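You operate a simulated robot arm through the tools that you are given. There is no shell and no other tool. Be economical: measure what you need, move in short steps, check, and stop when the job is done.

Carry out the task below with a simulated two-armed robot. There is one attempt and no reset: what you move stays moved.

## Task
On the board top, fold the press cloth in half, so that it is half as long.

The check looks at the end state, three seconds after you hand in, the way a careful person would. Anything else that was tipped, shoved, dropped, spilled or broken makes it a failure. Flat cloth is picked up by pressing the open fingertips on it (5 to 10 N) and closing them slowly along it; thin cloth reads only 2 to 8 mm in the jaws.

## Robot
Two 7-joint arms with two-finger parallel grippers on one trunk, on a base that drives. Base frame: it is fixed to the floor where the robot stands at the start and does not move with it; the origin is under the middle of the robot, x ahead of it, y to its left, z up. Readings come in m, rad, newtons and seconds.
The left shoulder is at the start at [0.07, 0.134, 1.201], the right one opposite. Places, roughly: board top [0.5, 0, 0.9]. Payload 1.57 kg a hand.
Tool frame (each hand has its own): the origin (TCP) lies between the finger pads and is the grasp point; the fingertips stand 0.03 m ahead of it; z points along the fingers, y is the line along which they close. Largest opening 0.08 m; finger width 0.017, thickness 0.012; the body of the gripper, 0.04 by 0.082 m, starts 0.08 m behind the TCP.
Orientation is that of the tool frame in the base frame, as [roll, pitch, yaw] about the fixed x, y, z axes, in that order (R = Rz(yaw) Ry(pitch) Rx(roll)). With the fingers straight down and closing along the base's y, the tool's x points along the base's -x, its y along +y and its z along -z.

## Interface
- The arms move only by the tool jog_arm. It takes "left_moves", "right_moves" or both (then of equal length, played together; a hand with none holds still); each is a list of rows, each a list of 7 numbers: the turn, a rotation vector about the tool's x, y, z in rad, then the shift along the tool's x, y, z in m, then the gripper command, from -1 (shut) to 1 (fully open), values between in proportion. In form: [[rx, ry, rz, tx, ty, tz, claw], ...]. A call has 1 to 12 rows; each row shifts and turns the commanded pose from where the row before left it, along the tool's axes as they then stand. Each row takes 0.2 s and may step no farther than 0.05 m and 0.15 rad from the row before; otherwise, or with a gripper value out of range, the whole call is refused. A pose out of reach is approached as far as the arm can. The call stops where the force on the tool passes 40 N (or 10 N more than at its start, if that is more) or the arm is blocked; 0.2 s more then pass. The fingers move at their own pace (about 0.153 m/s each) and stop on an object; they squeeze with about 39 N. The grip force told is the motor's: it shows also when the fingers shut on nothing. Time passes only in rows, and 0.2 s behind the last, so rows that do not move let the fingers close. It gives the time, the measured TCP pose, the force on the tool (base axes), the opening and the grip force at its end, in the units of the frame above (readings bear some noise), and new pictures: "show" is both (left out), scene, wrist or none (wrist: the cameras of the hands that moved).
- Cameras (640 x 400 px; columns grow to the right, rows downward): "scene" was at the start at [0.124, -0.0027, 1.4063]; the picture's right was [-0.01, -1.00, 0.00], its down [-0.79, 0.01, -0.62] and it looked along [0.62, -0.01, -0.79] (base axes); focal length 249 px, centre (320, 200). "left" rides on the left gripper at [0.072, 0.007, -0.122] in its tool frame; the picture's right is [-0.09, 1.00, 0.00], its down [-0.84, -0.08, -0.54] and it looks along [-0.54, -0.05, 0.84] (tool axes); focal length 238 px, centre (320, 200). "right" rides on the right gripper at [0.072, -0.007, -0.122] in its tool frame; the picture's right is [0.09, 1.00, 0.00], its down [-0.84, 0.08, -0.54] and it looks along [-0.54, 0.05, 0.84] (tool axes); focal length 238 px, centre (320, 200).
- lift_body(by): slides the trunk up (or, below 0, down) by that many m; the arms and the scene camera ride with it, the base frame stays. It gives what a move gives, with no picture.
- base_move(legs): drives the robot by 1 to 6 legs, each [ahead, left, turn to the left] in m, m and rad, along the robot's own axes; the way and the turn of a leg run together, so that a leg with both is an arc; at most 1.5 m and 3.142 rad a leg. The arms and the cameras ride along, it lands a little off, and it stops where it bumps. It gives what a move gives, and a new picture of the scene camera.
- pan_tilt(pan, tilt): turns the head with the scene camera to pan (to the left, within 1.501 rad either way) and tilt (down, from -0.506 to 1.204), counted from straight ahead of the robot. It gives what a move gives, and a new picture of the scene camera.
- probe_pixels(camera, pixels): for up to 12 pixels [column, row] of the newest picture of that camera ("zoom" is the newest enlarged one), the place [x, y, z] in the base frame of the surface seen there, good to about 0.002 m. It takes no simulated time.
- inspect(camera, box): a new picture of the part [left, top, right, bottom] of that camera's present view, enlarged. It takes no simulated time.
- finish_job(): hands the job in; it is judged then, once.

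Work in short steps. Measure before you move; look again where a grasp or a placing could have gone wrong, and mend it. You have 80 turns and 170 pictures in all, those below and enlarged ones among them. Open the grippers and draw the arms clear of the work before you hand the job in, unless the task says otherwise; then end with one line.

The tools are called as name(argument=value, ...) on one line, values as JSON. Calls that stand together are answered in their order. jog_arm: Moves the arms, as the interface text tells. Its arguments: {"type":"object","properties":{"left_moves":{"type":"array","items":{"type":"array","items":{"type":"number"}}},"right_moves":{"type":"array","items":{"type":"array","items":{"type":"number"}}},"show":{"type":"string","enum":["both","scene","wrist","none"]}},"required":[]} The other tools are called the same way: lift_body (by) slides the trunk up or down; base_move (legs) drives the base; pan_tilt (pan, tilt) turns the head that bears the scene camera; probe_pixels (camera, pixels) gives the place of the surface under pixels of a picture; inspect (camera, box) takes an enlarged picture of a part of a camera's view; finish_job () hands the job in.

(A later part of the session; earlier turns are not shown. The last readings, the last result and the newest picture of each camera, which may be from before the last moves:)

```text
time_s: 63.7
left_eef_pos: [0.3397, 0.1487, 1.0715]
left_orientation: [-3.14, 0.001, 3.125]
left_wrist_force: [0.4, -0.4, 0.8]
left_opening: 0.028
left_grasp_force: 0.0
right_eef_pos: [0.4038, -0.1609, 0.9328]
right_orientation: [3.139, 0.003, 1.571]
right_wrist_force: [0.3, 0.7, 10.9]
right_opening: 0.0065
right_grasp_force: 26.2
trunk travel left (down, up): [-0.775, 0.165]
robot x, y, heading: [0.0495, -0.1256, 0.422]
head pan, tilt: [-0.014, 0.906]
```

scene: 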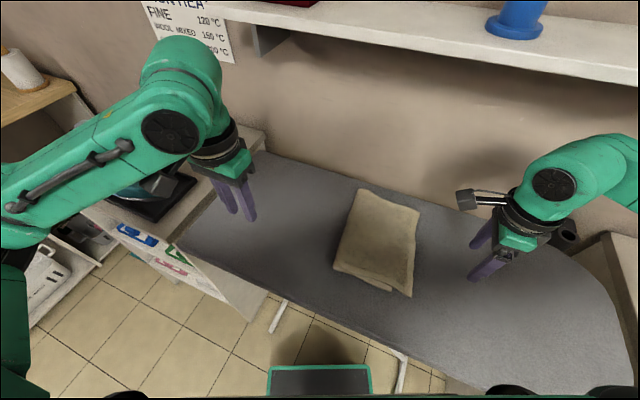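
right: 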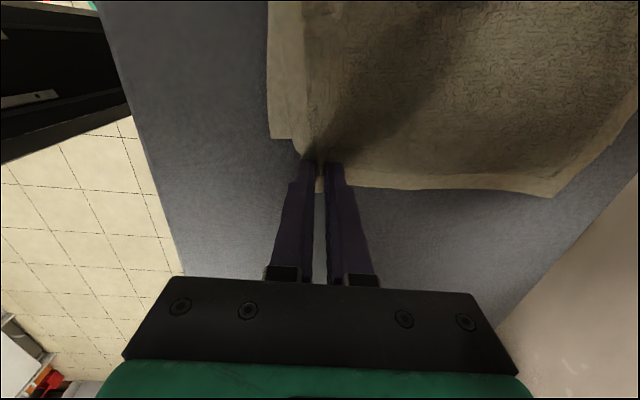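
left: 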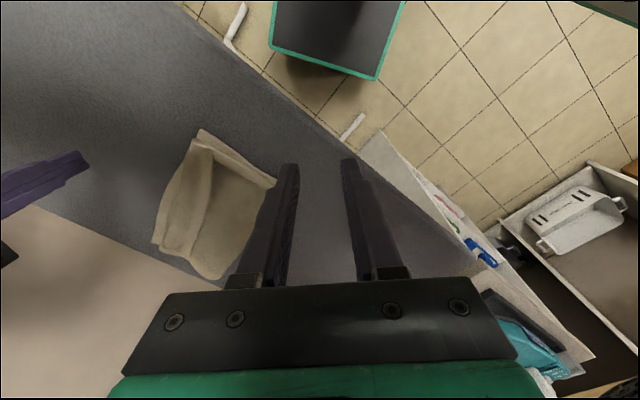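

Held (6.5 mm, a single ridge). I lift 15 mm, carry 40 mm to the left, lower and release.

jog_arm(right_moves=[[0, 0, 0, 0, 0, -0.008, -1], [0, 0, 0, 0.005, 0, -0.008, -1], [0, 0, 0, 0.01, -0.001, 0, -1], [0, 0, 0, 0.01, -0.001, 0, -1], [0, 0, 0, 0.01, -0.001, 0, -1], [0, 0, 0, 0.006, 0, 0.005, -1], [0, 0, 0, 0, 0, 0.007, -1], [0, 0, 0, 0, 0, 0, -0.8], [0, 0, 0, 0, 0, 0, -0.5], [0, 0, 0, 0, 0, -0.015, -0.3], [0, 0, 0, 0, 0, -0.025, -0.3], [0, 0, 0, 0, 0, 0, -0.3]])

```text
time_s: 66.3
left_eef_pos: [0.341, 0.1482, 1.0704]
left_orientation: [-3.14, -0.001, 3.126]
left_wrist_force: [0.7, -0.6, 0.2]
left_opening: 0.0281
left_grasp_force: 0.0
right_eef_pos: [0.4028, -0.1179, 0.9752]
right_orientation: [3.14, 0.005, 1.572]
right_wrist_force: [-0.1, 0.2, -0.5]
right_opening: 0.0278
right_grasp_force: 0.0
trunk travel left (down, up): [-0.775, 0.165]
robot x, y, heading: [0.0503, -0.1282, 0.426]
head pan, tilt: [-0.014, 0.906]
```

scene: 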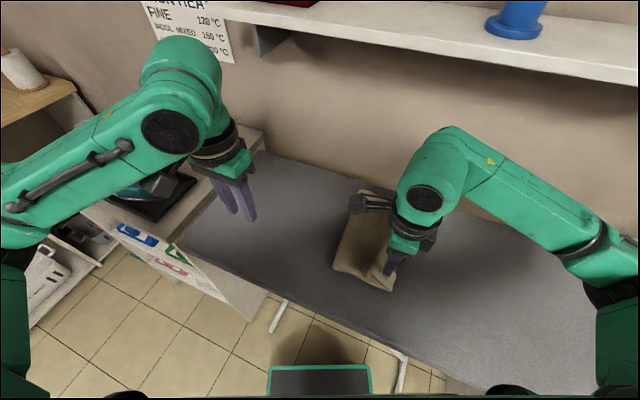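
right: 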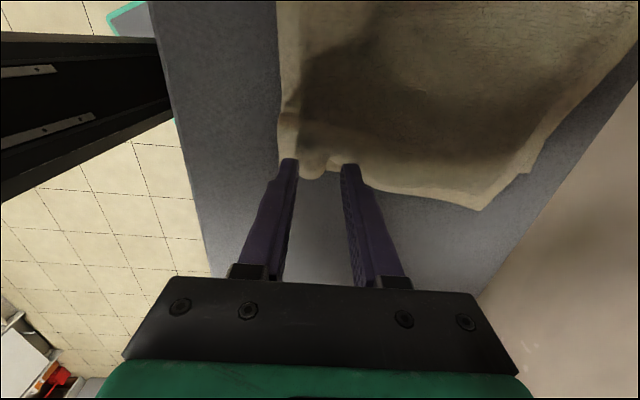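

The near end moved back. I go to the far end of the overhang, above (0.543, −0.145), and look.

jog_arm(right_moves=[[0, 0, 0, -0.027, 0.02, 0, -0.1], [0, 0, 0, 0, 0.04, 0, -0.1], [0, 0, 0, 0, 0.04, 0, -0.1], [0, 0, 0, 0, 0.04, 0, -0.1], [0, 0, 0, 0, 0, 0.015, -0.1], [0, 0, 0, 0, 0, 0.015, -0.1], [0, 0, 0, 0, 0, 0, -0.1]], show="both")

probe_pixels(camera="right", pixels=[[320, 150], [320, 165], [320, 175], [400, 170]])

```text
time_s: 67.9
left_eef_pos: [0.3417, 0.1475, 1.0701]
left_orientation: [-3.14, -0.003, 3.123]
left_wrist_force: [-1.7, 0.4, 0.9]
left_opening: 0.0283
left_grasp_force: 0.1
right_eef_pos: [0.5419, -0.1451, 0.9459]
right_orientation: [-3.142, 0.004, 1.571]
right_wrist_force: [0.5, 0.0, 0.0]
right_opening: 0.036
right_grasp_force: 0.1
trunk travel left (down, up): [-0.775, 0.165]
robot x, y, heading: [0.0526, -0.1251, 0.421]
head pan, tilt: [-0.014, 0.906]
```

scene: 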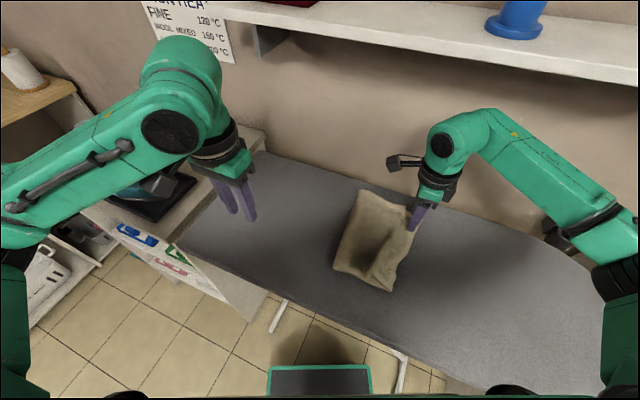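
right: 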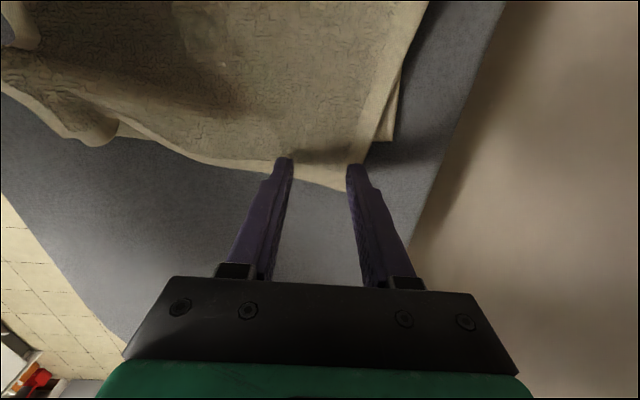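

```text
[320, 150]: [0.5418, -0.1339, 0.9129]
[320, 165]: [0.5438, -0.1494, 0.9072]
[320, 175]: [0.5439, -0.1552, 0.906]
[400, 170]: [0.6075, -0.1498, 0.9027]
```

The edge here is at y≈−0.158 with the corner near (350,190). I descend to contact and close.

jog_arm(right_moves=[[0, 0, 0, 0, -0.007, 0.006, -0.1], [0, 0, 0, 0, 0, 0.004, -0.1], [0, 0, 0, 0, 0, 0.0025, -0.1], [0, 0, 0, 0, 0, 0.001, -0.1], [0, 0, 0, 0, 0, 0, -0.2], [0, 0, 0, 0, 0, 0, -0.3], [0, 0, 0, 0, 0, 0, -0.45], [0, 0, 0, 0, 0, 0, -0.6], [0, 0, 0, 0, 0, 0, -0.75], [0, 0, 0, 0, 0, 0, -0.9], [0, 0, 0, 0, 0, 0, -1], [0, 0, 0, 0, 0, 0, -1]], show="wrist")

```text
time_s: 70.5
left_eef_pos: [0.339, 0.1483, 1.0722]
left_orientation: [-3.141, -0.001, 3.124]
left_wrist_force: [0.3, 1.3, 0.5]
left_opening: 0.028
left_grasp_force: 0.0
right_eef_pos: [0.5335, -0.1464, 0.9344]
right_orientation: [3.138, 0.003, 1.57]
right_wrist_force: [-0.6, -0.7, 11.1]
right_opening: 0.0055
right_grasp_force: 24.9
trunk travel left (down, up): [-0.775, 0.165]
robot x, y, heading: [0.0477, -0.1275, 0.421]
head pan, tilt: [-0.014, 0.906]
```

right: 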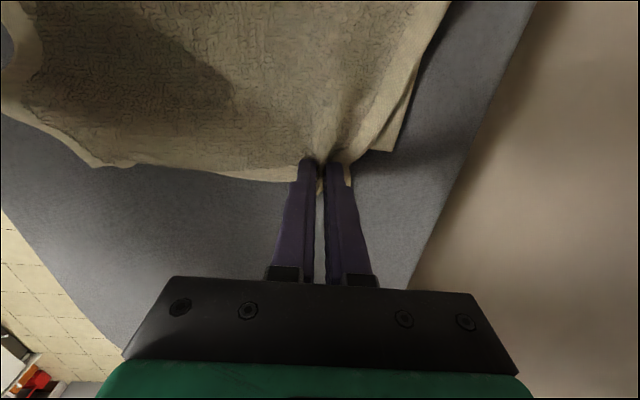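

Held (5.5 mm). I lift, carry 35 mm left and 10 mm ahead, lower, release, and retreat up and right.

jog_arm(right_moves=[[0, 0, 0, 0, 0, -0.008, -1], [0, 0, 0, 0.005, 0.002, -0.008, -1], [0, 0, 0, 0.01, 0.003, 0, -1], [0, 0, 0, 0.01, 0.003, 0, -1], [0, 0, 0, 0.01, 0.003, 0.003, -1], [0, 0, 0, 0.001, 0, 0.005, -1], [0, 0, 0, 0, 0, 0.004, -1], [0, 0, 0, 0, 0, 0, -0.8], [0, 0, 0, 0, 0, 0, -0.5], [0, 0, 0, 0, 0, -0.015, -0.3], [0, 0, 0, 0, 0, -0.025, -0.3], [0, 0, 0, -0.04, -0.02, 0, -0.3]], show="none")

jog_arm(right_moves=[[0, 0, 0, -0.04, -0.02, 0, -0.3], [0, 0, 0, -0.04, -0.02, 0, -0.3], [0, 0, 0, -0.03, 0, 0, -0.3]], show="scene")

inspect(camera="scene", box=[304, 185, 448, 300])

```text
time_s: 73.1
left_eef_pos: [0.3394, 0.1464, 1.0719]
left_orientation: [3.141, 0.001, 3.125]
left_wrist_force: [-0.6, -0.8, -0.1]
left_opening: 0.0279
left_grasp_force: 0.0
right_eef_pos: [0.5248, -0.1537, 0.9777]
right_orientation: [3.139, 0.003, 1.571]
right_wrist_force: [0.0, -0.9, 0.0]
right_opening: 0.0281
right_grasp_force: 0.1
trunk travel left (down, up): [-0.775, 0.165]
robot x, y, heading: [0.0506, -0.1264, 0.423]
head pan, tilt: [-0.014, 0.906]
```

```text
time_s: 73.9
left_eef_pos: [0.341, 0.1494, 1.0709]
left_orientation: [-3.139, -0.001, 3.123]
left_wrist_force: [-0.5, 0.3, -0.1]
left_opening: 0.0278
left_grasp_force: 0.0
right_eef_pos: [0.4844, -0.2598, 0.9771]
right_orientation: [-3.141, 0.003, 1.571]
right_wrist_force: [0.5, 0.4, -0.2]
right_opening: 0.0282
right_grasp_force: 0.1
trunk travel left (down, up): [-0.775, 0.165]
robot x, y, heading: [0.0487, -0.1234, 0.424]
head pan, tilt: [-0.014, 0.906]
```

scene: 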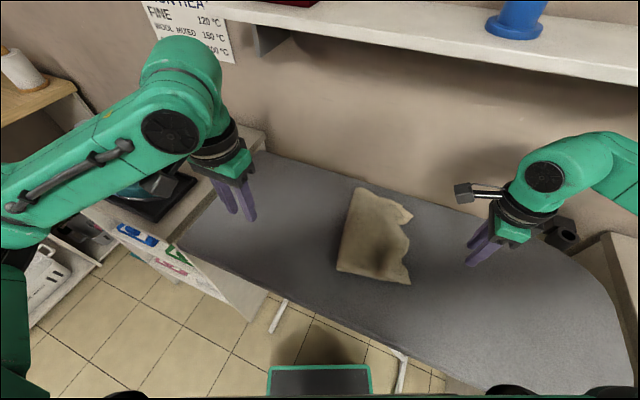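

```text
3.48 times, centred on (376, 242) of scene
```

zoom: 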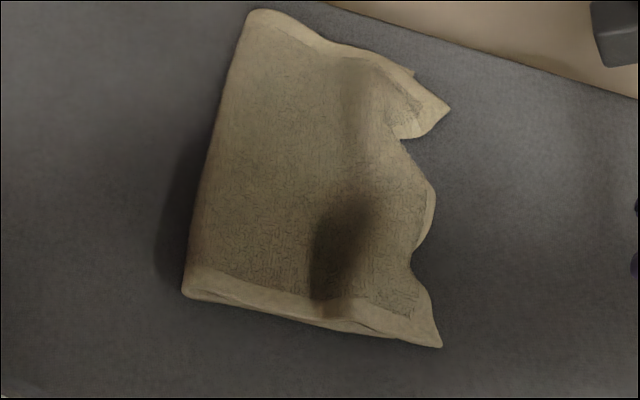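

The edge is now wavy with a hollow in the middle. I measure where edges and bumps lie.

probe_pixels(camera="zoom", pixels=[[260, 15], [186, 290], [415, 72], [447, 108], [402, 138], [432, 200], [412, 262], [440, 345], [340, 240], [365, 80], [300, 160], [395, 200]])

probe_pixels(camera="zoom", pixels=[[330, 200], [330, 280], [345, 310], [300, 240], [370, 200], [370, 250], [390, 270], [430, 230], [230, 150], [215, 220], [380, 110], [350, 130]])

```text
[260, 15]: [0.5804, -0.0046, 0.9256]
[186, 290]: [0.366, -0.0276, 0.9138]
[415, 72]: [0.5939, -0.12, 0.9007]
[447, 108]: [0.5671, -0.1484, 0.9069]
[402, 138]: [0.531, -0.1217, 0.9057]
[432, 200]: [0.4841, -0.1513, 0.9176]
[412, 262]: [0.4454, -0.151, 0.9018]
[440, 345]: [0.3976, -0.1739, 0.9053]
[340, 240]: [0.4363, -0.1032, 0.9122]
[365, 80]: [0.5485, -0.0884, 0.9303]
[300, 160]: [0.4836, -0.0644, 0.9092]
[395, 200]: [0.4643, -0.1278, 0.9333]
```

```text
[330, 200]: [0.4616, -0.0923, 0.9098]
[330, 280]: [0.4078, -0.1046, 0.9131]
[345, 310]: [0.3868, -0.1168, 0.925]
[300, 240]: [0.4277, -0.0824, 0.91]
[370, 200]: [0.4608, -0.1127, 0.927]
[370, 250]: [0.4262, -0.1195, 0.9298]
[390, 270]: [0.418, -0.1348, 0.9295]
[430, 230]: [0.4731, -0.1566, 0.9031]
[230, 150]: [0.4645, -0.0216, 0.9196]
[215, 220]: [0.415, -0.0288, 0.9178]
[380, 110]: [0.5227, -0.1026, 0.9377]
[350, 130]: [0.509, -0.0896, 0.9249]
```

The low lift only bunched the cloth instead of shifting the fold. I will grip both right-hand corners of the top layer with both hands again, lift the layer high so it peels to the fold, and lay it back aligned. First I position both hands above.

jog_arm(right_moves=[[0, 0, 0, 0.019, 0.011, 0, -0.1], [0, 0, 0, 0.019, 0.011, 0, -0.1], [0, 0, 0, 0.019, 0.011, 0, -0.1], [0, 0, 0, 0.019, 0.011, 0, -0.1], [0, 0, 0, 0.018, 0.01, 0, -0.1], [0, 0, 0, 0.018, 0.01, 0, -0.1], [0, 0, 0, 0.018, 0.01, 0, -0.1], [0, 0, 0, 0, 0, 0, -0.1], [0, 0, 0, 0, 0, 0, -0.1], [0, 0, 0, 0, 0, 0, -0.1], [0, 0, 0, 0, 0, 0, -0.1], [0, 0, 0, 0, 0, 0, -0.1]], left_moves=[[0, 0, 0, -0.0097, -0.0433, 0, -0.1], [0, 0, 0, -0.0097, -0.0433, 0, -0.1], [0, 0, 0, -0.0097, -0.0433, 0, -0.1], [0, 0, 0, -0.0097, -0.0433, 0, -0.1], [0, 0, 0, -0.0097, -0.0433, -0.0, -0.1], [0, 0, 0, -0.0097, -0.0433, 0, -0.1], [0, 0, 0, -0.0097, -0.0433, 0, -0.1], [0, 0, -0.14, 0, 0, 0.01, -0.1], [0, 0, -0.14, 0, 0, 0.01, -0.1], [0, 0, -0.14, 0, 0, 0.01, -0.1], [0, 0, -0.14, 0, 0, 0.02, -0.1], [0, 0, -0.14, 0, 0, 0.02, -0.1]])

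```text
time_s: 76.5
left_eef_pos: [0.4032, -0.1555, 1.0003]
left_orientation: [3.14, -0.001, -2.457]
left_wrist_force: [-0.2, -0.4, -0.7]
left_opening: 0.0361
left_grasp_force: 0.0
right_eef_pos: [0.5601, -0.13, 0.9777]
right_orientation: [-3.14, 0.004, 1.571]
right_wrist_force: [0.0, 0.1, 0.4]
right_opening: 0.0359
right_grasp_force: 0.0
trunk travel left (down, up): [-0.775, 0.165]
robot x, y, heading: [0.0503, -0.1257, 0.426]
head pan, tilt: [-0.014, 0.906]
```

scene: 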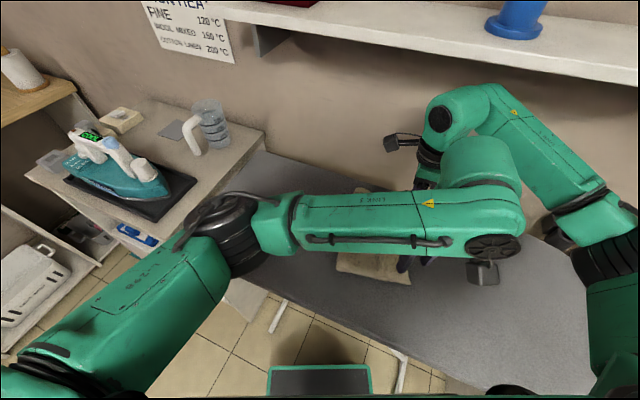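
right: 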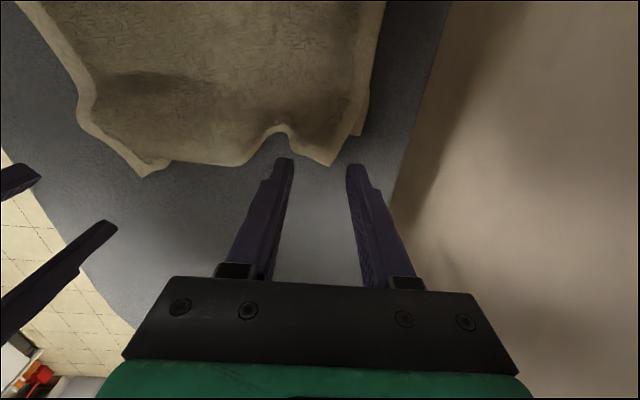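
left: 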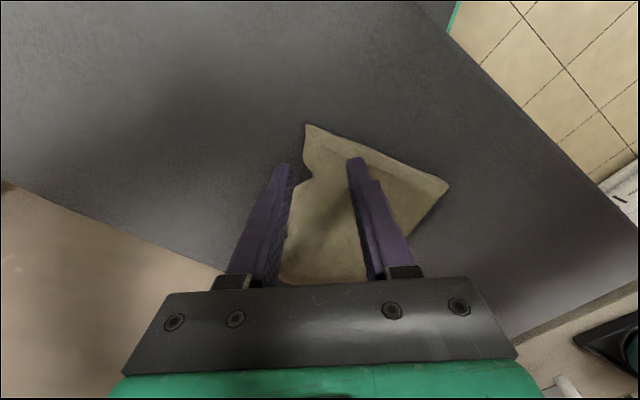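

I probe the top-layer corner tips in both wrist views to set the pinch points.

probe_pixels(camera="left", pixels=[[308, 128], [305, 180], [325, 150], [445, 185], [330, 180]])

probe_pixels(camera="right", pixels=[[330, 163], [282, 132], [320, 140], [358, 133], [345, 120]])

```text
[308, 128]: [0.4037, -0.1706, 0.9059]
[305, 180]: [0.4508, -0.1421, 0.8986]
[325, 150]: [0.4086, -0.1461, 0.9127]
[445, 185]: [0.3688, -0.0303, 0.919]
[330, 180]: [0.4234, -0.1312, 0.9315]
```

```text
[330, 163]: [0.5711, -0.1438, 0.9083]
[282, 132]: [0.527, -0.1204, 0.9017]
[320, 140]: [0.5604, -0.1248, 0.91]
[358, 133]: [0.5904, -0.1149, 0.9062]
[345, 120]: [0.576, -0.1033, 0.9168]
```

I set both hands over the tips (pinch about 20 mm in) and lower close to contact.

jog_arm(left_moves=[[0, 0, -0.125, 0, 0, 0.01, -0.2], [0, 0, -0.125, 0, 0, 0.01, -0.2], [0, 0, 0, -0.0075, -0.0044, 0.015, -0.2], [0, 0, 0, 0, 0, 0.015, -0.2], [0, 0, 0, 0, 0, 0.01, -0.2], [0, 0, 0, 0, 0, 0, -0.2]], right_moves=[[0, 0, 0, 0.003, -0.004, 0.01, -0.3], [0, 0, 0, 0, 0, 0.01, -0.3], [0, 0, 0, 0, 0, 0.01, -0.3], [0, 0, 0, 0, 0, 0.008, -0.3], [0, 0, 0, 0, 0, 0, -0.3], [0, 0, 0, 0, 0, 0, -0.3]], show="wrist")

```text
time_s: 77.9
left_eef_pos: [0.4103, -0.1523, 0.9413]
left_orientation: [-3.141, -0.003, -2.208]
left_wrist_force: [-0.6, 0.2, 0.0]
left_opening: 0.032
left_grasp_force: 0.1
right_eef_pos: [0.5564, -0.1276, 0.9375]
right_orientation: [3.139, 0.002, 1.571]
right_wrist_force: [-0.1, 1.0, 0.9]
right_opening: 0.028
right_grasp_force: 0.0
trunk travel left (down, up): [-0.775, 0.165]
robot x, y, heading: [0.0494, -0.1264, 0.423]
head pan, tilt: [-0.014, 0.906]
```

right: 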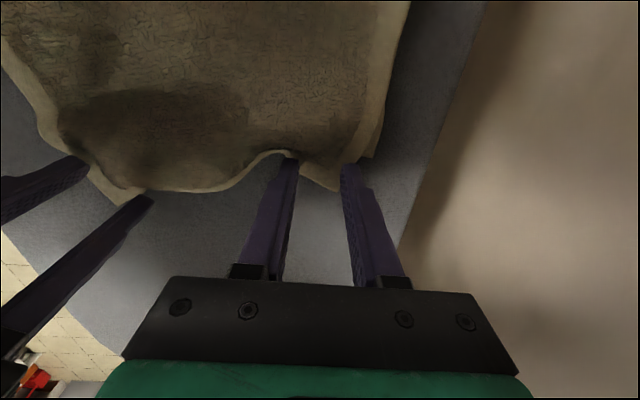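
left: 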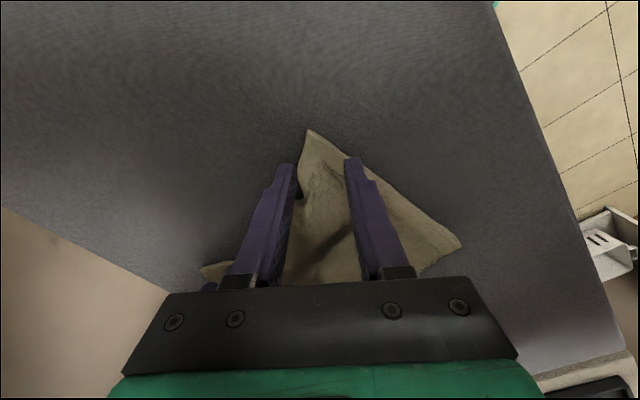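

Both are set. I shift the right 5 mm outward to stay off the bottom layer, then descend to contact.

jog_arm(left_moves=[[0, 0, 0, 0.002, 0, 0.004, -0.2], [0, 0, 0, 0, 0, 0.003, -0.2], [0, 0, 0, 0, 0, 0.0015, -0.2], [0, 0, 0, 0, 0, 0, -0.2]], right_moves=[[0, 0, 0, -0.005, 0, 0.001, -0.3], [0, 0, 0, 0, 0, 0.002, -0.3], [0, 0, 0, 0, 0, 0.0015, -0.3], [0, 0, 0, 0, 0, 0, -0.3]], show="none")

```text
time_s: 78.9
left_eef_pos: [0.4085, -0.153, 0.9333]
left_orientation: [-3.136, 0.001, -2.21]
left_wrist_force: [4.6, 4.2, 24.1]
left_opening: 0.0312
left_grasp_force: 0.0
right_eef_pos: [0.5548, -0.1314, 0.9346]
right_orientation: [3.139, 0.005, 1.57]
right_wrist_force: [-0.6, -0.2, 0.6]
right_opening: 0.0283
right_grasp_force: 0.1
trunk travel left (down, up): [-0.775, 0.165]
robot x, y, heading: [0.0524, -0.1288, 0.422]
head pan, tilt: [-0.014, 0.906]
```

The left presses 24 N (too much) and the right barely touches; I correct both.

jog_arm(left_moves=[[0, 0, 0, 0, 0, -0.0017, -0.2], [0, 0, 0, 0, 0, 0, -0.2], [0, 0, 0, 0, 0, 0, -0.2]], right_moves=[[0, 0, 0, 0, 0, 0.0015, -0.3], [0, 0, 0, 0, 0, 0.001, -0.3], [0, 0, 0, 0, 0, 0, -0.3]], show="none")

```text
time_s: 79.7
left_eef_pos: [0.4105, -0.1533, 0.9349]
left_orientation: [-3.141, -0.003, -2.21]
left_wrist_force: [6.1, 5.0, 15.1]
left_opening: 0.0304
left_grasp_force: 0.0
right_eef_pos: [0.5546, -0.1318, 0.9331]
right_orientation: [3.14, 0.005, 1.57]
right_wrist_force: [0.5, -0.6, 9.5]
right_opening: 0.0281
right_grasp_force: 0.2
trunk travel left (down, up): [-0.775, 0.165]
robot x, y, heading: [0.0506, -0.126, 0.424]
head pan, tilt: [-0.014, 0.906]
```

Left 15 N, right 9.5 N. I ease the left half a millimetre and close both slowly.

jog_arm(left_moves=[[0, 0, 0, 0, 0, -0.0005, -0.25], [0, 0, 0, 0, 0, 0, -0.35], [0, 0, 0, 0, 0, 0, -0.45], [0, 0, 0, 0, 0, 0, -0.55], [0, 0, 0, 0, 0, 0, -0.65], [0, 0, 0, 0, 0, 0, -0.75], [0, 0, 0, 0, 0, 0, -0.85], [0, 0, 0, 0, 0, 0, -0.95], [0, 0, 0, 0, 0, 0, -1], [0, 0, 0, 0, 0, 0, -1]], right_moves=[[0, 0, 0, 0, 0, 0, -0.35], [0, 0, 0, 0, 0, 0, -0.42], [0, 0, 0, 0, 0, 0, -0.5], [0, 0, 0, 0, 0, 0, -0.58], [0, 0, 0, 0, 0, 0, -0.66], [0, 0, 0, 0, 0, 0, -0.75], [0, 0, 0, 0, 0, 0, -0.85], [0, 0, 0, 0, 0, 0, -0.95], [0, 0, 0, 0, 0, 0, -1], [0, 0, 0, 0, 0, 0, -1]], show="wrist")

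```text
time_s: 81.9
left_eef_pos: [0.4084, -0.1542, 0.9355]
left_orientation: [-3.138, -0.002, -2.21]
left_wrist_force: [-2.3, 1.0, 4.2]
left_opening: 0.0048
left_grasp_force: 24.8
right_eef_pos: [0.5538, -0.1319, 0.9323]
right_orientation: [3.138, 0.004, 1.571]
right_wrist_force: [3.4, 0.5, 14.9]
right_opening: 0.0038
right_grasp_force: 24.8
trunk travel left (down, up): [-0.775, 0.165]
robot x, y, heading: [0.0545, -0.1261, 0.425]
head pan, tilt: [-0.014, 0.906]
```

right: 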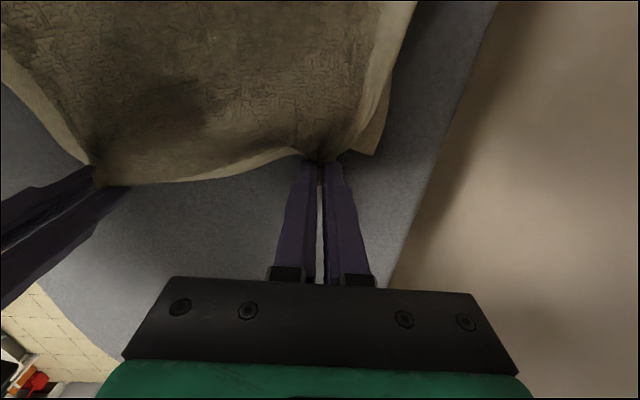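
left: 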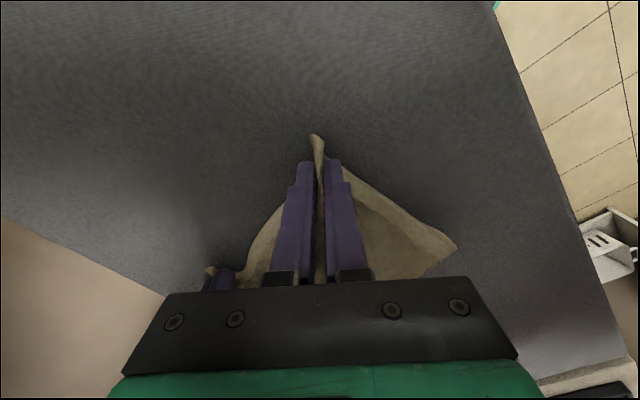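

Both hold (4.8 and 3.8 mm). I lift both to z≈0.99 while moving left 45 mm and spreading them apart along x to their natural spacing.

jog_arm(left_moves=[[0, 0, 0, 0, 0, -0.015, -1], [0, 0, 0, -0.004, 0.006, -0.012, -1], [0, 0, 0, -0.008, 0.0117, -0.012, -1], [0, 0, 0, -0.009, 0.0125, -0.01, -1], [0, 0, 0, -0.0095, 0.0125, -0.008, -1], [0, 0, 0, 0, 0, 0, -1], [0, 0, 0, 0, 0, 0, -1]], right_moves=[[0, 0, 0, 0, 0, -0.015, -1], [0, 0, 0, 0.006, 0.002, -0.012, -1], [0, 0, 0, 0.011, 0.003, -0.012, -1], [0, 0, 0, 0.0115, 0.0035, -0.01, -1], [0, 0, 0, 0.0115, 0.0035, -0.008, -1], [0, 0, 0, 0, 0, 0, -1], [0, 0, 0, 0, 0, 0, -1]])

```text
time_s: 83.5
left_eef_pos: [0.395, -0.103, 0.9919]
left_orientation: [3.141, -0.002, -2.208]
left_wrist_force: [7.7, 0.0, -1.3]
left_opening: 0.0051
left_grasp_force: 25.5
right_eef_pos: [0.5672, -0.0914, 0.9887]
right_orientation: [3.141, 0.004, 1.57]
right_wrist_force: [-8.6, 0.5, 1.1]
right_opening: 0.0035
right_grasp_force: 24.1
trunk travel left (down, up): [-0.775, 0.165]
robot x, y, heading: [0.0496, -0.1229, 0.423]
head pan, tilt: [-0.014, 0.906]
```

scene: 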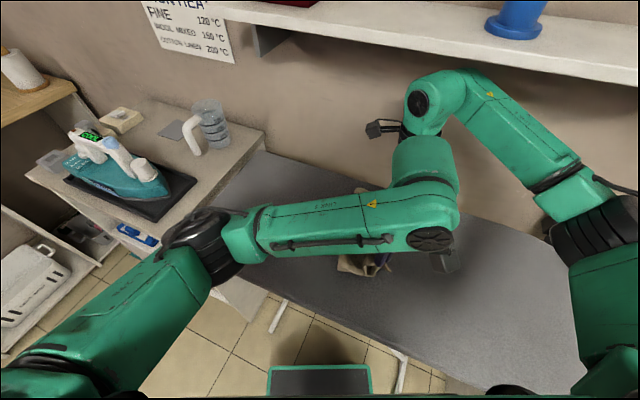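
right: 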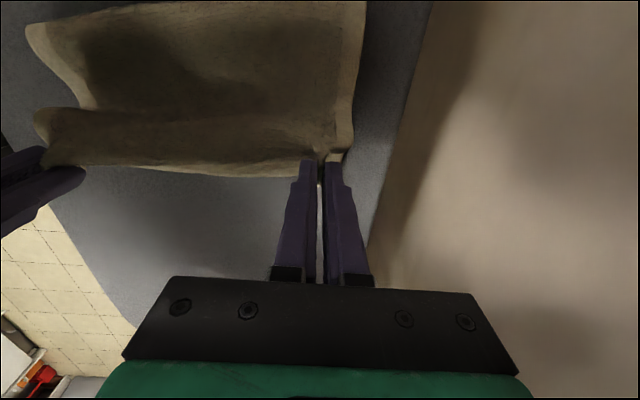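
left: 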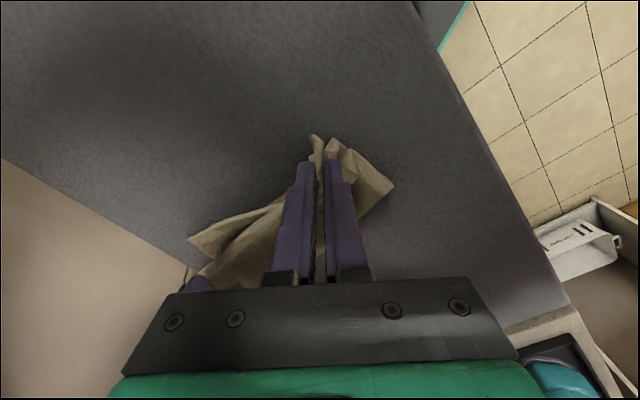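

In the left view there seem to be two tips near (315,138) and (333,145); I probe to see whether the bottom layer was caught too.

inspect(camera="left", box=[170, 110, 430, 290])

probe_pixels(camera="left", pixels=[[315, 138], [334, 143], [390, 185], [360, 165], [193, 240], [240, 225], [350, 160], [370, 190]])

probe_pixels(camera="right", pixels=[[362, 20], [350, 100], [345, 150], [200, 165], [200, 60], [90, 100], [40, 30], [50, 130]])

```text
2.22 times, centred on (300, 200) of left
```

zoom: 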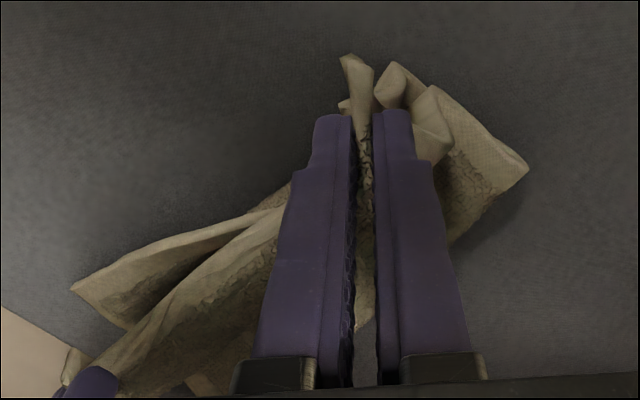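

```text
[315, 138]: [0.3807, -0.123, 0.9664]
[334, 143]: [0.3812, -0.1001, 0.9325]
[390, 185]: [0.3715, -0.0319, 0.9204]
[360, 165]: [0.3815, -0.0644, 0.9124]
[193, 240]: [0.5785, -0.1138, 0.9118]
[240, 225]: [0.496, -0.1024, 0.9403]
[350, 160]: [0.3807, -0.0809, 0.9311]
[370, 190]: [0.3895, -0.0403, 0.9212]
```

```text
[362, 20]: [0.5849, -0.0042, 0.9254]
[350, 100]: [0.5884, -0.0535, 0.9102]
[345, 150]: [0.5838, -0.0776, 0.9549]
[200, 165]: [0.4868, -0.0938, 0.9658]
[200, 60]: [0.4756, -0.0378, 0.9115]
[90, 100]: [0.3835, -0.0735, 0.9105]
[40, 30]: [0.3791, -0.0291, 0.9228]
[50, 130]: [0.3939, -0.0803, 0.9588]
```

The left caught both layers at the near corner, which keeps those edges together, so that is acceptable. The bottom far corner lies at (0.5785, −0.114). I lower: left ends with its tip near (0.378, −0.155), right with its tip over the bottom far corner.

jog_arm(left_moves=[[0, 0, 0, 0.0046, -0.0028, 0.006, -1], [0, 0, 0, 0.0046, -0.0028, 0.009, -1], [0, 0, 0, 0.0046, -0.0028, 0.01, -1], [0, 0, 0, 0.0046, -0.0028, 0.01, -1], [0, 0, 0, 0.0046, -0.0028, 0.01, -1], [0, 0, 0, 0.0046, -0.0028, 0.007, -1], [0, 0, 0, 0, 0, 0, -1]], right_moves=[[0, 0, 0, -0.0018, -0.001, 0.006, -1], [0, 0, 0, -0.0018, -0.001, 0.009, -1], [0, 0, 0, -0.0018, -0.001, 0.01, -1], [0, 0, 0, -0.0018, -0.001, 0.01, -1], [0, 0, 0, -0.0018, -0.001, 0.01, -1], [0, 0, 0, -0.002, -0.001, 0.007, -1], [0, 0, 0, 0, 0, 0, -1]])

```text
time_s: 85.1
left_eef_pos: [0.3924, -0.1359, 0.9392]
left_orientation: [3.141, -0.002, -2.211]
left_wrist_force: [6.2, 1.0, 0.1]
left_opening: 0.0047
left_grasp_force: 24.7
right_eef_pos: [0.5607, -0.1037, 0.9379]
right_orientation: [3.14, 0.005, 1.572]
right_wrist_force: [-5.7, -1.0, 3.4]
right_opening: 0.0035
right_grasp_force: 24.3
trunk travel left (down, up): [-0.775, 0.165]
robot x, y, heading: [0.0478, -0.1246, 0.426]
head pan, tilt: [-0.014, 0.906]
```

scene: 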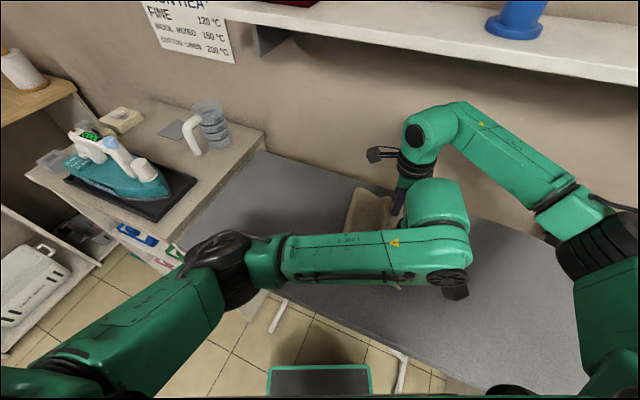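
right: 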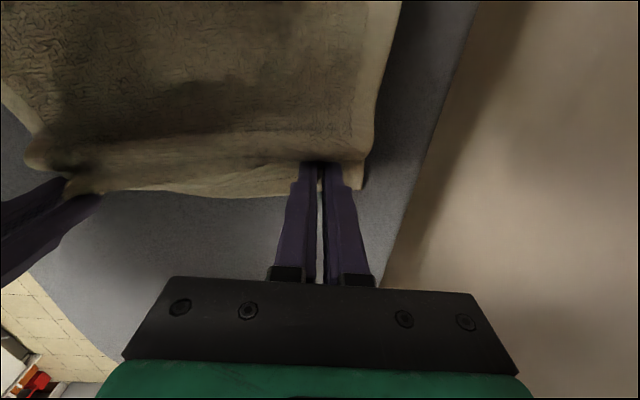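
left: 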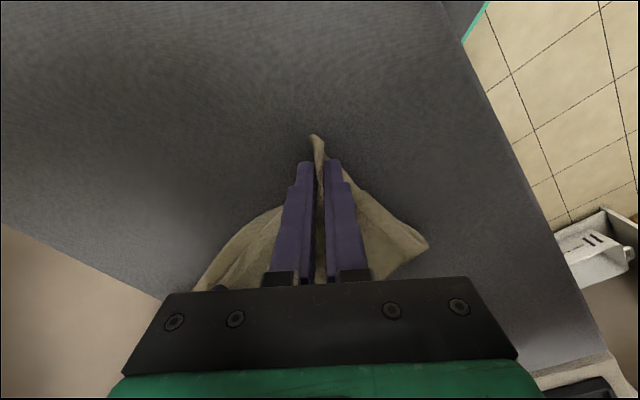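

Laid. I release both, rise straight up, and start clearing both hands from view.

jog_arm(left_moves=[[0, 0, 0, 0, 0, 0.002, -0.8], [0, 0, 0, 0, 0, 0, -0.5], [0, 0, 0, 0, 0, -0.01, -0.3], [0, 0, 0, 0, 0, -0.02, -0.3], [0, 0, 0, 0, 0, -0.04, -0.3], [0, 0, 0, 0, 0, -0.045, -0.3], [0, 0, 0.14, 0, 0, 0, -0.3], [0, 0, 0.14, 0, 0, 0, -0.3], [0, 0, 0.14, 0, 0, 0, -0.3], [0, 0, 0.14, 0, 0, 0, -0.3], [0, 0, 0.14, 0, 0, 0, -0.3], [0, 0, 0.14, 0, 0, 0, -0.3]], right_moves=[[0, 0, 0, 0, 0, 0.002, -0.8], [0, 0, 0, 0, 0, 0, -0.5], [0, 0, 0, 0, 0, -0.01, -0.3], [0, 0, 0, 0, 0, -0.015, -0.3], [0, 0, 0, 0, 0, -0.015, -0.3], [0, 0, 0, -0.04, 0, 0, -0.3], [0, 0, 0, -0.04, 0, 0, -0.3], [0, 0, 0, -0.04, 0, 0, -0.3], [0, 0, 0, -0.03, 0, 0, -0.3], [0, 0, 0, 0, 0, 0, -0.3], [0, 0, 0, 0, 0, 0, -0.3], [0, 0, 0, 0, 0, 0, -0.3]], show="none")

jog_arm(left_moves=[[0, 0, 0, 0, 0.045, 0, -0.3], [0, 0, 0, 0, 0.045, 0, -0.3], [0, 0, 0, 0, 0.045, 0, -0.3], [0, 0, 0, 0, 0.045, 0, -0.3], [0, 0, 0, 0, 0.045, 0, -0.3], [0, 0, 0, 0, 0.045, 0, -0.3]], show="scene")

inspect(camera="scene", box=[304, 180, 448, 300])

```text
time_s: 87.7
left_eef_pos: [0.3906, -0.1354, 1.0527]
left_orientation: [3.14, -0.001, -3.052]
left_wrist_force: [-1.1, 1.9, 0.9]
left_opening: 0.0284
left_grasp_force: 0.1
right_eef_pos: [0.5596, -0.2538, 0.974]
right_orientation: [3.139, 0.003, 1.571]
right_wrist_force: [-0.8, -0.4, 0.2]
right_opening: 0.028
right_grasp_force: 0.1
trunk travel left (down, up): [-0.775, 0.165]
robot x, y, heading: [0.0505, -0.1279, 0.42]
head pan, tilt: [-0.014, 0.906]
```

```text
time_s: 89.1
left_eef_pos: [0.366, 0.134, 1.0521]
left_orientation: [-3.138, 0.0, -3.051]
left_wrist_force: [-0.4, 0.1, -0.1]
left_opening: 0.0278
left_grasp_force: 0.0
right_eef_pos: [0.5613, -0.2529, 0.9763]
right_orientation: [3.14, 0.006, 1.57]
right_wrist_force: [-0.5, -0.2, -0.2]
right_opening: 0.028
right_grasp_force: 0.0
trunk travel left (down, up): [-0.775, 0.165]
robot x, y, heading: [0.0496, -0.1268, 0.421]
head pan, tilt: [-0.014, 0.906]
```

scene: 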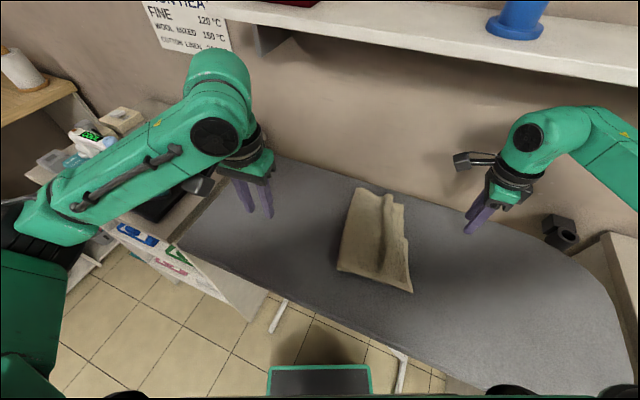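

```text
3.33 times, centred on (376, 240) of scene
```

zoom: 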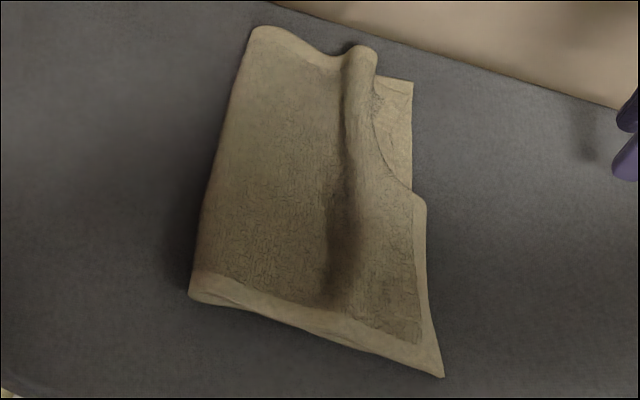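

Near corners now coincide well, but slack sits in a ridge at the far side. I probe heights along the ridge and edges.

probe_pixels(camera="zoom", pixels=[[255, 32], [190, 295], [410, 85], [440, 372], [365, 55], [360, 120], [345, 200], [335, 280], [378, 110], [410, 180], [425, 215], [330, 120]])

inspect(camera="scene", box=[364, 184, 412, 228])

inspect(camera="right", box=[160, 0, 480, 200])

```text
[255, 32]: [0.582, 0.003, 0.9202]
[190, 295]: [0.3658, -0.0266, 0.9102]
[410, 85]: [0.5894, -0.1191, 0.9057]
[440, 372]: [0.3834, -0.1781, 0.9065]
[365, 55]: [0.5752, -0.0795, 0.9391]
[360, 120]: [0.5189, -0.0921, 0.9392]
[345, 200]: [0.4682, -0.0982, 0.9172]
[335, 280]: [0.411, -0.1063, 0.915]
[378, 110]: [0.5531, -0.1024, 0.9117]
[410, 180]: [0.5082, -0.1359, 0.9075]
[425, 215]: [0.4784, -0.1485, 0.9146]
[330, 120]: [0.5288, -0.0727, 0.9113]
```

```text
9.09 times, centred on (388, 206) of scene
```

zoom: 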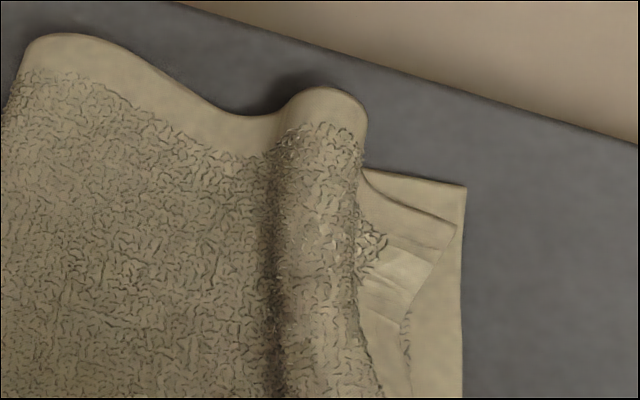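

```text
2.00 times, centred on (320, 100) of right
```

zoom: 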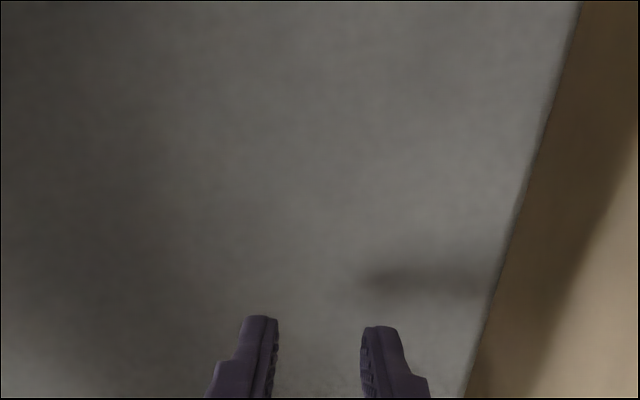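

The top far corner now lies close to the bottom far corner; only a slack ridge (crest y≈−0.085, z 0.939) remains. I will set the right hand's spread fingers just left of the ridge and stroke the top layer left toward the fold. First I position it above.

jog_arm(right_moves=[[0, 0, 0, 0, 0, -0.015, 0.2], [0, 0, 0, 0.04, -0.007, 0, 0.5], [0, 0, 0, 0.04, -0.007, 0, 0.75], [0, 0, 0, 0.04, -0.007, 0, 0.75], [0, 0, 0, 0.04, -0.007, 0, 0.75], [0, 0, 0, 0.036, -0.007, 0, 0.75], [0, 0, 0, 0, 0, 0.03, 0.75], [0, 0, 0, 0, 0, 0.015, 0.75], [0, 0, 0, 0, 0, 0, 0.75]], show="wrist")

```text
time_s: 91.1
left_eef_pos: [0.3662, 0.1329, 1.0522]
left_orientation: [-3.139, -0.002, -3.05]
left_wrist_force: [0.8, 0.3, 1.1]
left_opening: 0.0279
left_grasp_force: 0.1
right_eef_pos: [0.5265, -0.0558, 0.9456]
right_orientation: [3.139, 0.007, 1.57]
right_wrist_force: [-0.5, 0.1, -0.4]
right_opening: 0.0702
right_grasp_force: 0.1
trunk travel left (down, up): [-0.775, 0.165]
robot x, y, heading: [0.0507, -0.1267, 0.423]
head pan, tilt: [-0.014, 0.906]
```

right: 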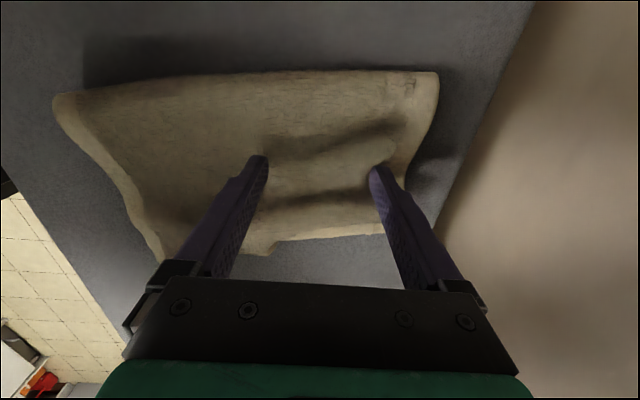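

I probe around the fingertips to see where the ridge lies relative to them.

probe_pixels(camera="right", pixels=[[320, 90], [320, 115], [320, 135], [320, 150], [320, 165], [320, 180], [320, 195], [320, 205], [320, 220], [320, 235]])

```text
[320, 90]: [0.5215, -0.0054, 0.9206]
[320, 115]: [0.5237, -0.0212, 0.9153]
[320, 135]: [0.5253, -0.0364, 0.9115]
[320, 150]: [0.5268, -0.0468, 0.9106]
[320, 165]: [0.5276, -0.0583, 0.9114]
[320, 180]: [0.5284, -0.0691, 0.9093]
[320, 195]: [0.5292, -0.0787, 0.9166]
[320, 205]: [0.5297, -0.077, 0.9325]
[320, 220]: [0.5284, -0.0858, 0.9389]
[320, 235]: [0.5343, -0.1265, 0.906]
```

The fingers stand at y −0.056, left of the ridge foot (−0.075), as planned. I press to contact.

jog_arm(right_moves=[[0, 0, 0, 0, 0, 0.004, 0.75], [0, 0, 0, 0, 0, 0.003, 0.75], [0, 0, 0, 0, 0, 0, 0.75]], show="none")

```text
time_s: 91.9
left_eef_pos: [0.3668, 0.1323, 1.0528]
left_orientation: [-3.139, -0.002, -3.048]
left_wrist_force: [-0.4, 0.2, -0.1]
left_opening: 0.0281
left_grasp_force: 0.1
right_eef_pos: [0.527, -0.0574, 0.938]
right_orientation: [3.141, 0.004, 1.571]
right_wrist_force: [0.4, -0.8, 1.4]
right_opening: 0.07
right_grasp_force: 0.1
trunk travel left (down, up): [-0.775, 0.165]
robot x, y, heading: [0.054, -0.1298, 0.425]
head pan, tilt: [-0.014, 0.906]
```

Just touching (1.4 N). I press 1.5 mm more and stroke 36 mm to the left, then lift off.

jog_arm(right_moves=[[0, 0, 0, 0, 0, 0.0015, 0.75], [0, 0, 0, 0.006, 0, 0, 0.75], [0, 0, 0, 0.006, 0, 0, 0.75], [0, 0, 0, 0.006, 0, 0, 0.75], [0, 0, 0, 0.006, 0, 0, 0.75], [0, 0, 0, 0.006, 0, 0, 0.75], [0, 0, 0, 0.006, 0, 0, 0.75], [0, 0, 0, 0, 0, 0, 0.75]], show="both")

probe_pixels(camera="right", pixels=[[320, 90], [320, 115], [320, 135], [320, 150], [320, 165], [320, 180], [320, 195], [320, 205], [320, 220], [320, 235], [320, 255]])

```text
time_s: 93.7
left_eef_pos: [0.3658, 0.1307, 1.0537]
left_orientation: [3.141, 0.0, -3.05]
left_wrist_force: [-0.1, -0.8, 0.1]
left_opening: 0.0278
left_grasp_force: 0.0
right_eef_pos: [0.5261, -0.0216, 0.9365]
right_orientation: [3.139, 0.001, 1.57]
right_wrist_force: [-0.8, -3.4, 6.6]
right_opening: 0.0697
right_grasp_force: 0.1
trunk travel left (down, up): [-0.775, 0.165]
robot x, y, heading: [0.0484, -0.1256, 0.426]
head pan, tilt: [-0.014, 0.906]
```

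scene: 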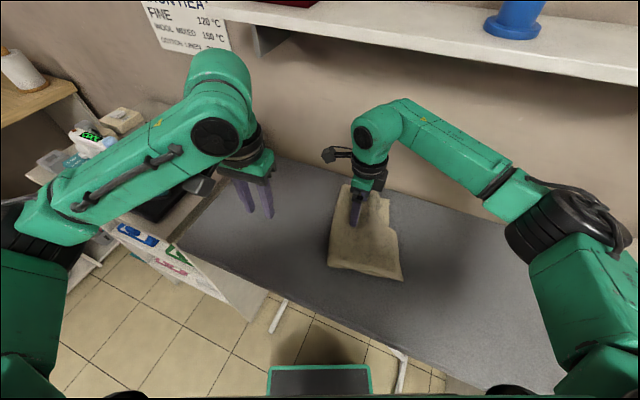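
right: 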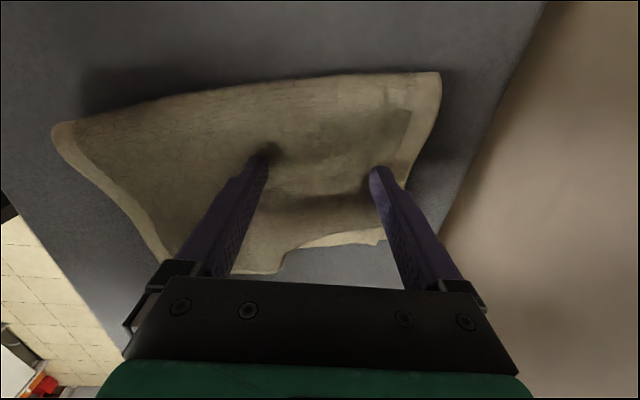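

```text
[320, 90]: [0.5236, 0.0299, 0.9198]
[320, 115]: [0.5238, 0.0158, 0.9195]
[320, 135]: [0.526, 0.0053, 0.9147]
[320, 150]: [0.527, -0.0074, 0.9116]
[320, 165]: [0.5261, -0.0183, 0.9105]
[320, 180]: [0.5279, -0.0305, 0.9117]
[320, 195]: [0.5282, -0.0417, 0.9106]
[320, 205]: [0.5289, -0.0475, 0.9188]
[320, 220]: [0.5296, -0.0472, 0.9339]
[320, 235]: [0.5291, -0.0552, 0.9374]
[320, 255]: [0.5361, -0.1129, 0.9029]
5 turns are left
```

The cloth shifted as a whole and a ridge stays at y≈−0.055. With few turns left, I lift, press the ridge down flat from above at its crest, and rise again.

jog_arm(right_moves=[[0, 0, 0, 0, 0, -0.035, 0.75], [0, 0, 0, -0.038, 0, 0, 0.75], [0, 0, 0, 0, 0, 0.015, 0.75], [0, 0, 0, 0, 0, 0.01, 0.75], [0, 0, 0, -0.003, 0, 0.007, 0.75], [0, 0, 0, -0.008, 0, 0.001, 0.75], [0, 0, 0, -0.01, 0, 0, 0.75], [0, 0, 0, -0.01, 0, 0, 0.75], [0, 0, 0, 0, 0, -0.02, 0.75], [0, 0, 0, -0.03, 0, -0.025, 0.75], [0, 0, 0, -0.045, 0, 0, 0.75], [0, 0, 0, -0.045, -0.01, 0, 0.75]], show="scene")

inspect(camera="scene", box=[304, 170, 448, 295])

```text
time_s: 96.3
left_eef_pos: [0.365, 0.1319, 1.0529]
left_orientation: [3.14, 0.001, -3.05]
left_wrist_force: [0.4, 0.4, -0.1]
left_opening: 0.0281
left_grasp_force: 0.1
right_eef_pos: [0.5156, -0.2125, 0.9833]
right_orientation: [3.141, 0.005, 1.573]
right_wrist_force: [0.4, 0.0, -0.4]
right_opening: 0.07
right_grasp_force: 0.0
trunk travel left (down, up): [-0.775, 0.165]
robot x, y, heading: [0.0483, -0.1285, 0.424]
head pan, tilt: [-0.014, 0.906]
```

scene: 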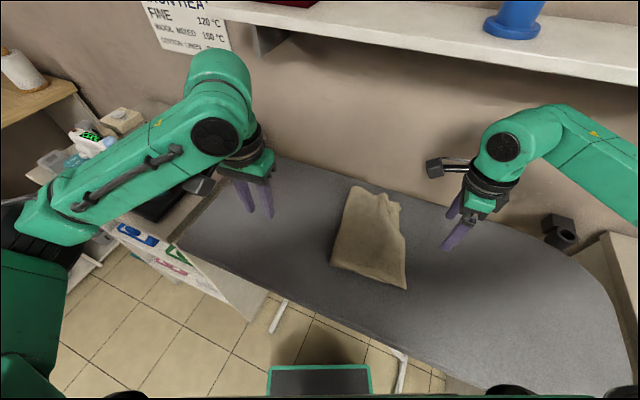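

```text
3.20 times, centred on (376, 232) of scene
4 turns are left
```

zoom: 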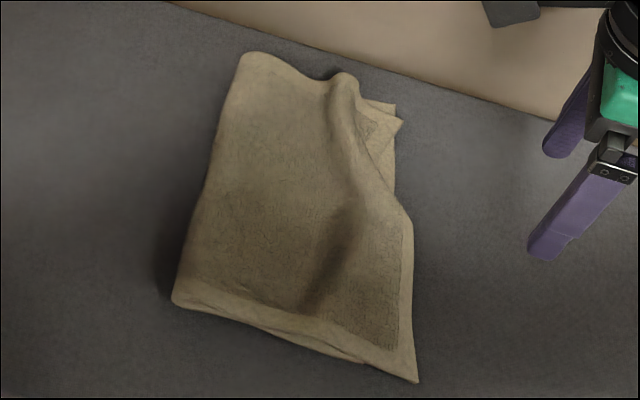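

The edges now line up well; a small bump remains at the far end (about x 0.55, y −0.07). I press it down once, straight from above, and withdraw right.

jog_arm(right_moves=[[0, 0, 0, 0.035, 0.008, 0, 0.3], [0, 0, 0, 0.035, 0.008, 0, 0.2], [0, 0, 0, 0.035, 0.008, 0, 0.2], [0, 0, 0, 0.035, 0.007, 0, 0.2], [0, 0, 0, 0, 0, 0.02, 0.2], [0, 0, 0, 0, 0, 0.015, 0.2], [0, 0, 0, -0.005, 0, 0.005, 0.2], [0, 0, 0, -0.01, 0, 0, 0.2], [0, 0, 0, 0, 0, -0.03, 0.2], [0, 0, 0, -0.045, 0, -0.015, 0.2], [0, 0, 0, -0.045, -0.015, 0, 0.2], [0, 0, 0, -0.045, -0.015, 0, 0.5]], show="scene")

```text
time_s: 98.9
left_eef_pos: [0.3651, 0.1309, 1.0529]
left_orientation: [-3.142, -0.001, -3.051]
left_wrist_force: [0.5, -0.1, 0.8]
left_opening: 0.0279
left_grasp_force: 0.1
right_eef_pos: [0.5174, -0.2199, 0.9891]
right_orientation: [3.138, 0.003, 1.573]
right_wrist_force: [-0.2, 0.2, -0.3]
right_opening: 0.0601
right_grasp_force: 0.0
trunk travel left (down, up): [-0.775, 0.165]
robot x, y, heading: [0.051, -0.1212, 0.424]
head pan, tilt: [-0.014, 0.906]
3 turns are left
```

scene: 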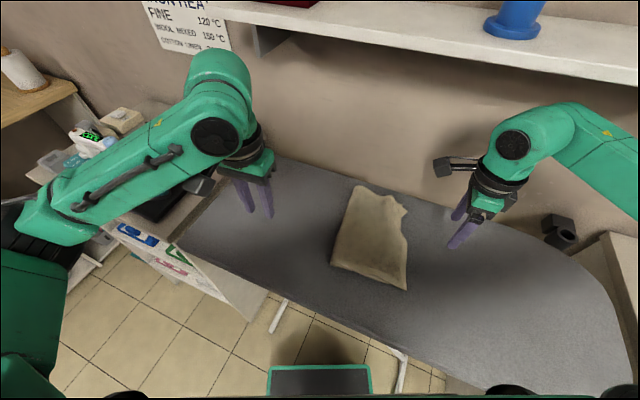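

The cloth is folded and flatter, with both hands empty. I open both grippers and draw the right hand a bit further from the work.

jog_arm(left_moves=[[0, 0, 0, 0, 0, 0, 0.5], [0, 0, 0, 0, 0, 0, 1], [0, 0, 0, 0, 0, 0, 1]], right_moves=[[0, 0, 0, -0.03, -0.02, -0.01, 0.8], [0, 0, 0, -0.03, -0.02, -0.01, 1], [0, 0, 0, 0, 0, 0, 1]], show="none")

```text
time_s: 99.7
left_eef_pos: [0.3677, 0.1326, 1.0519]
left_orientation: [-3.139, -0.002, -3.05]
left_wrist_force: [-0.5, -0.3, -0.7]
left_opening: 0.0798
left_grasp_force: 0.0
right_eef_pos: [0.4788, -0.279, 1.0084]
right_orientation: [3.141, 0.006, 1.573]
right_wrist_force: [0.6, 0.8, 0.0]
right_opening: 0.08
right_grasp_force: 0.0
trunk travel left (down, up): [-0.775, 0.165]
robot x, y, heading: [0.0522, -0.1258, 0.423]
head pan, tilt: [-0.014, 0.906]
2 turns are left
```

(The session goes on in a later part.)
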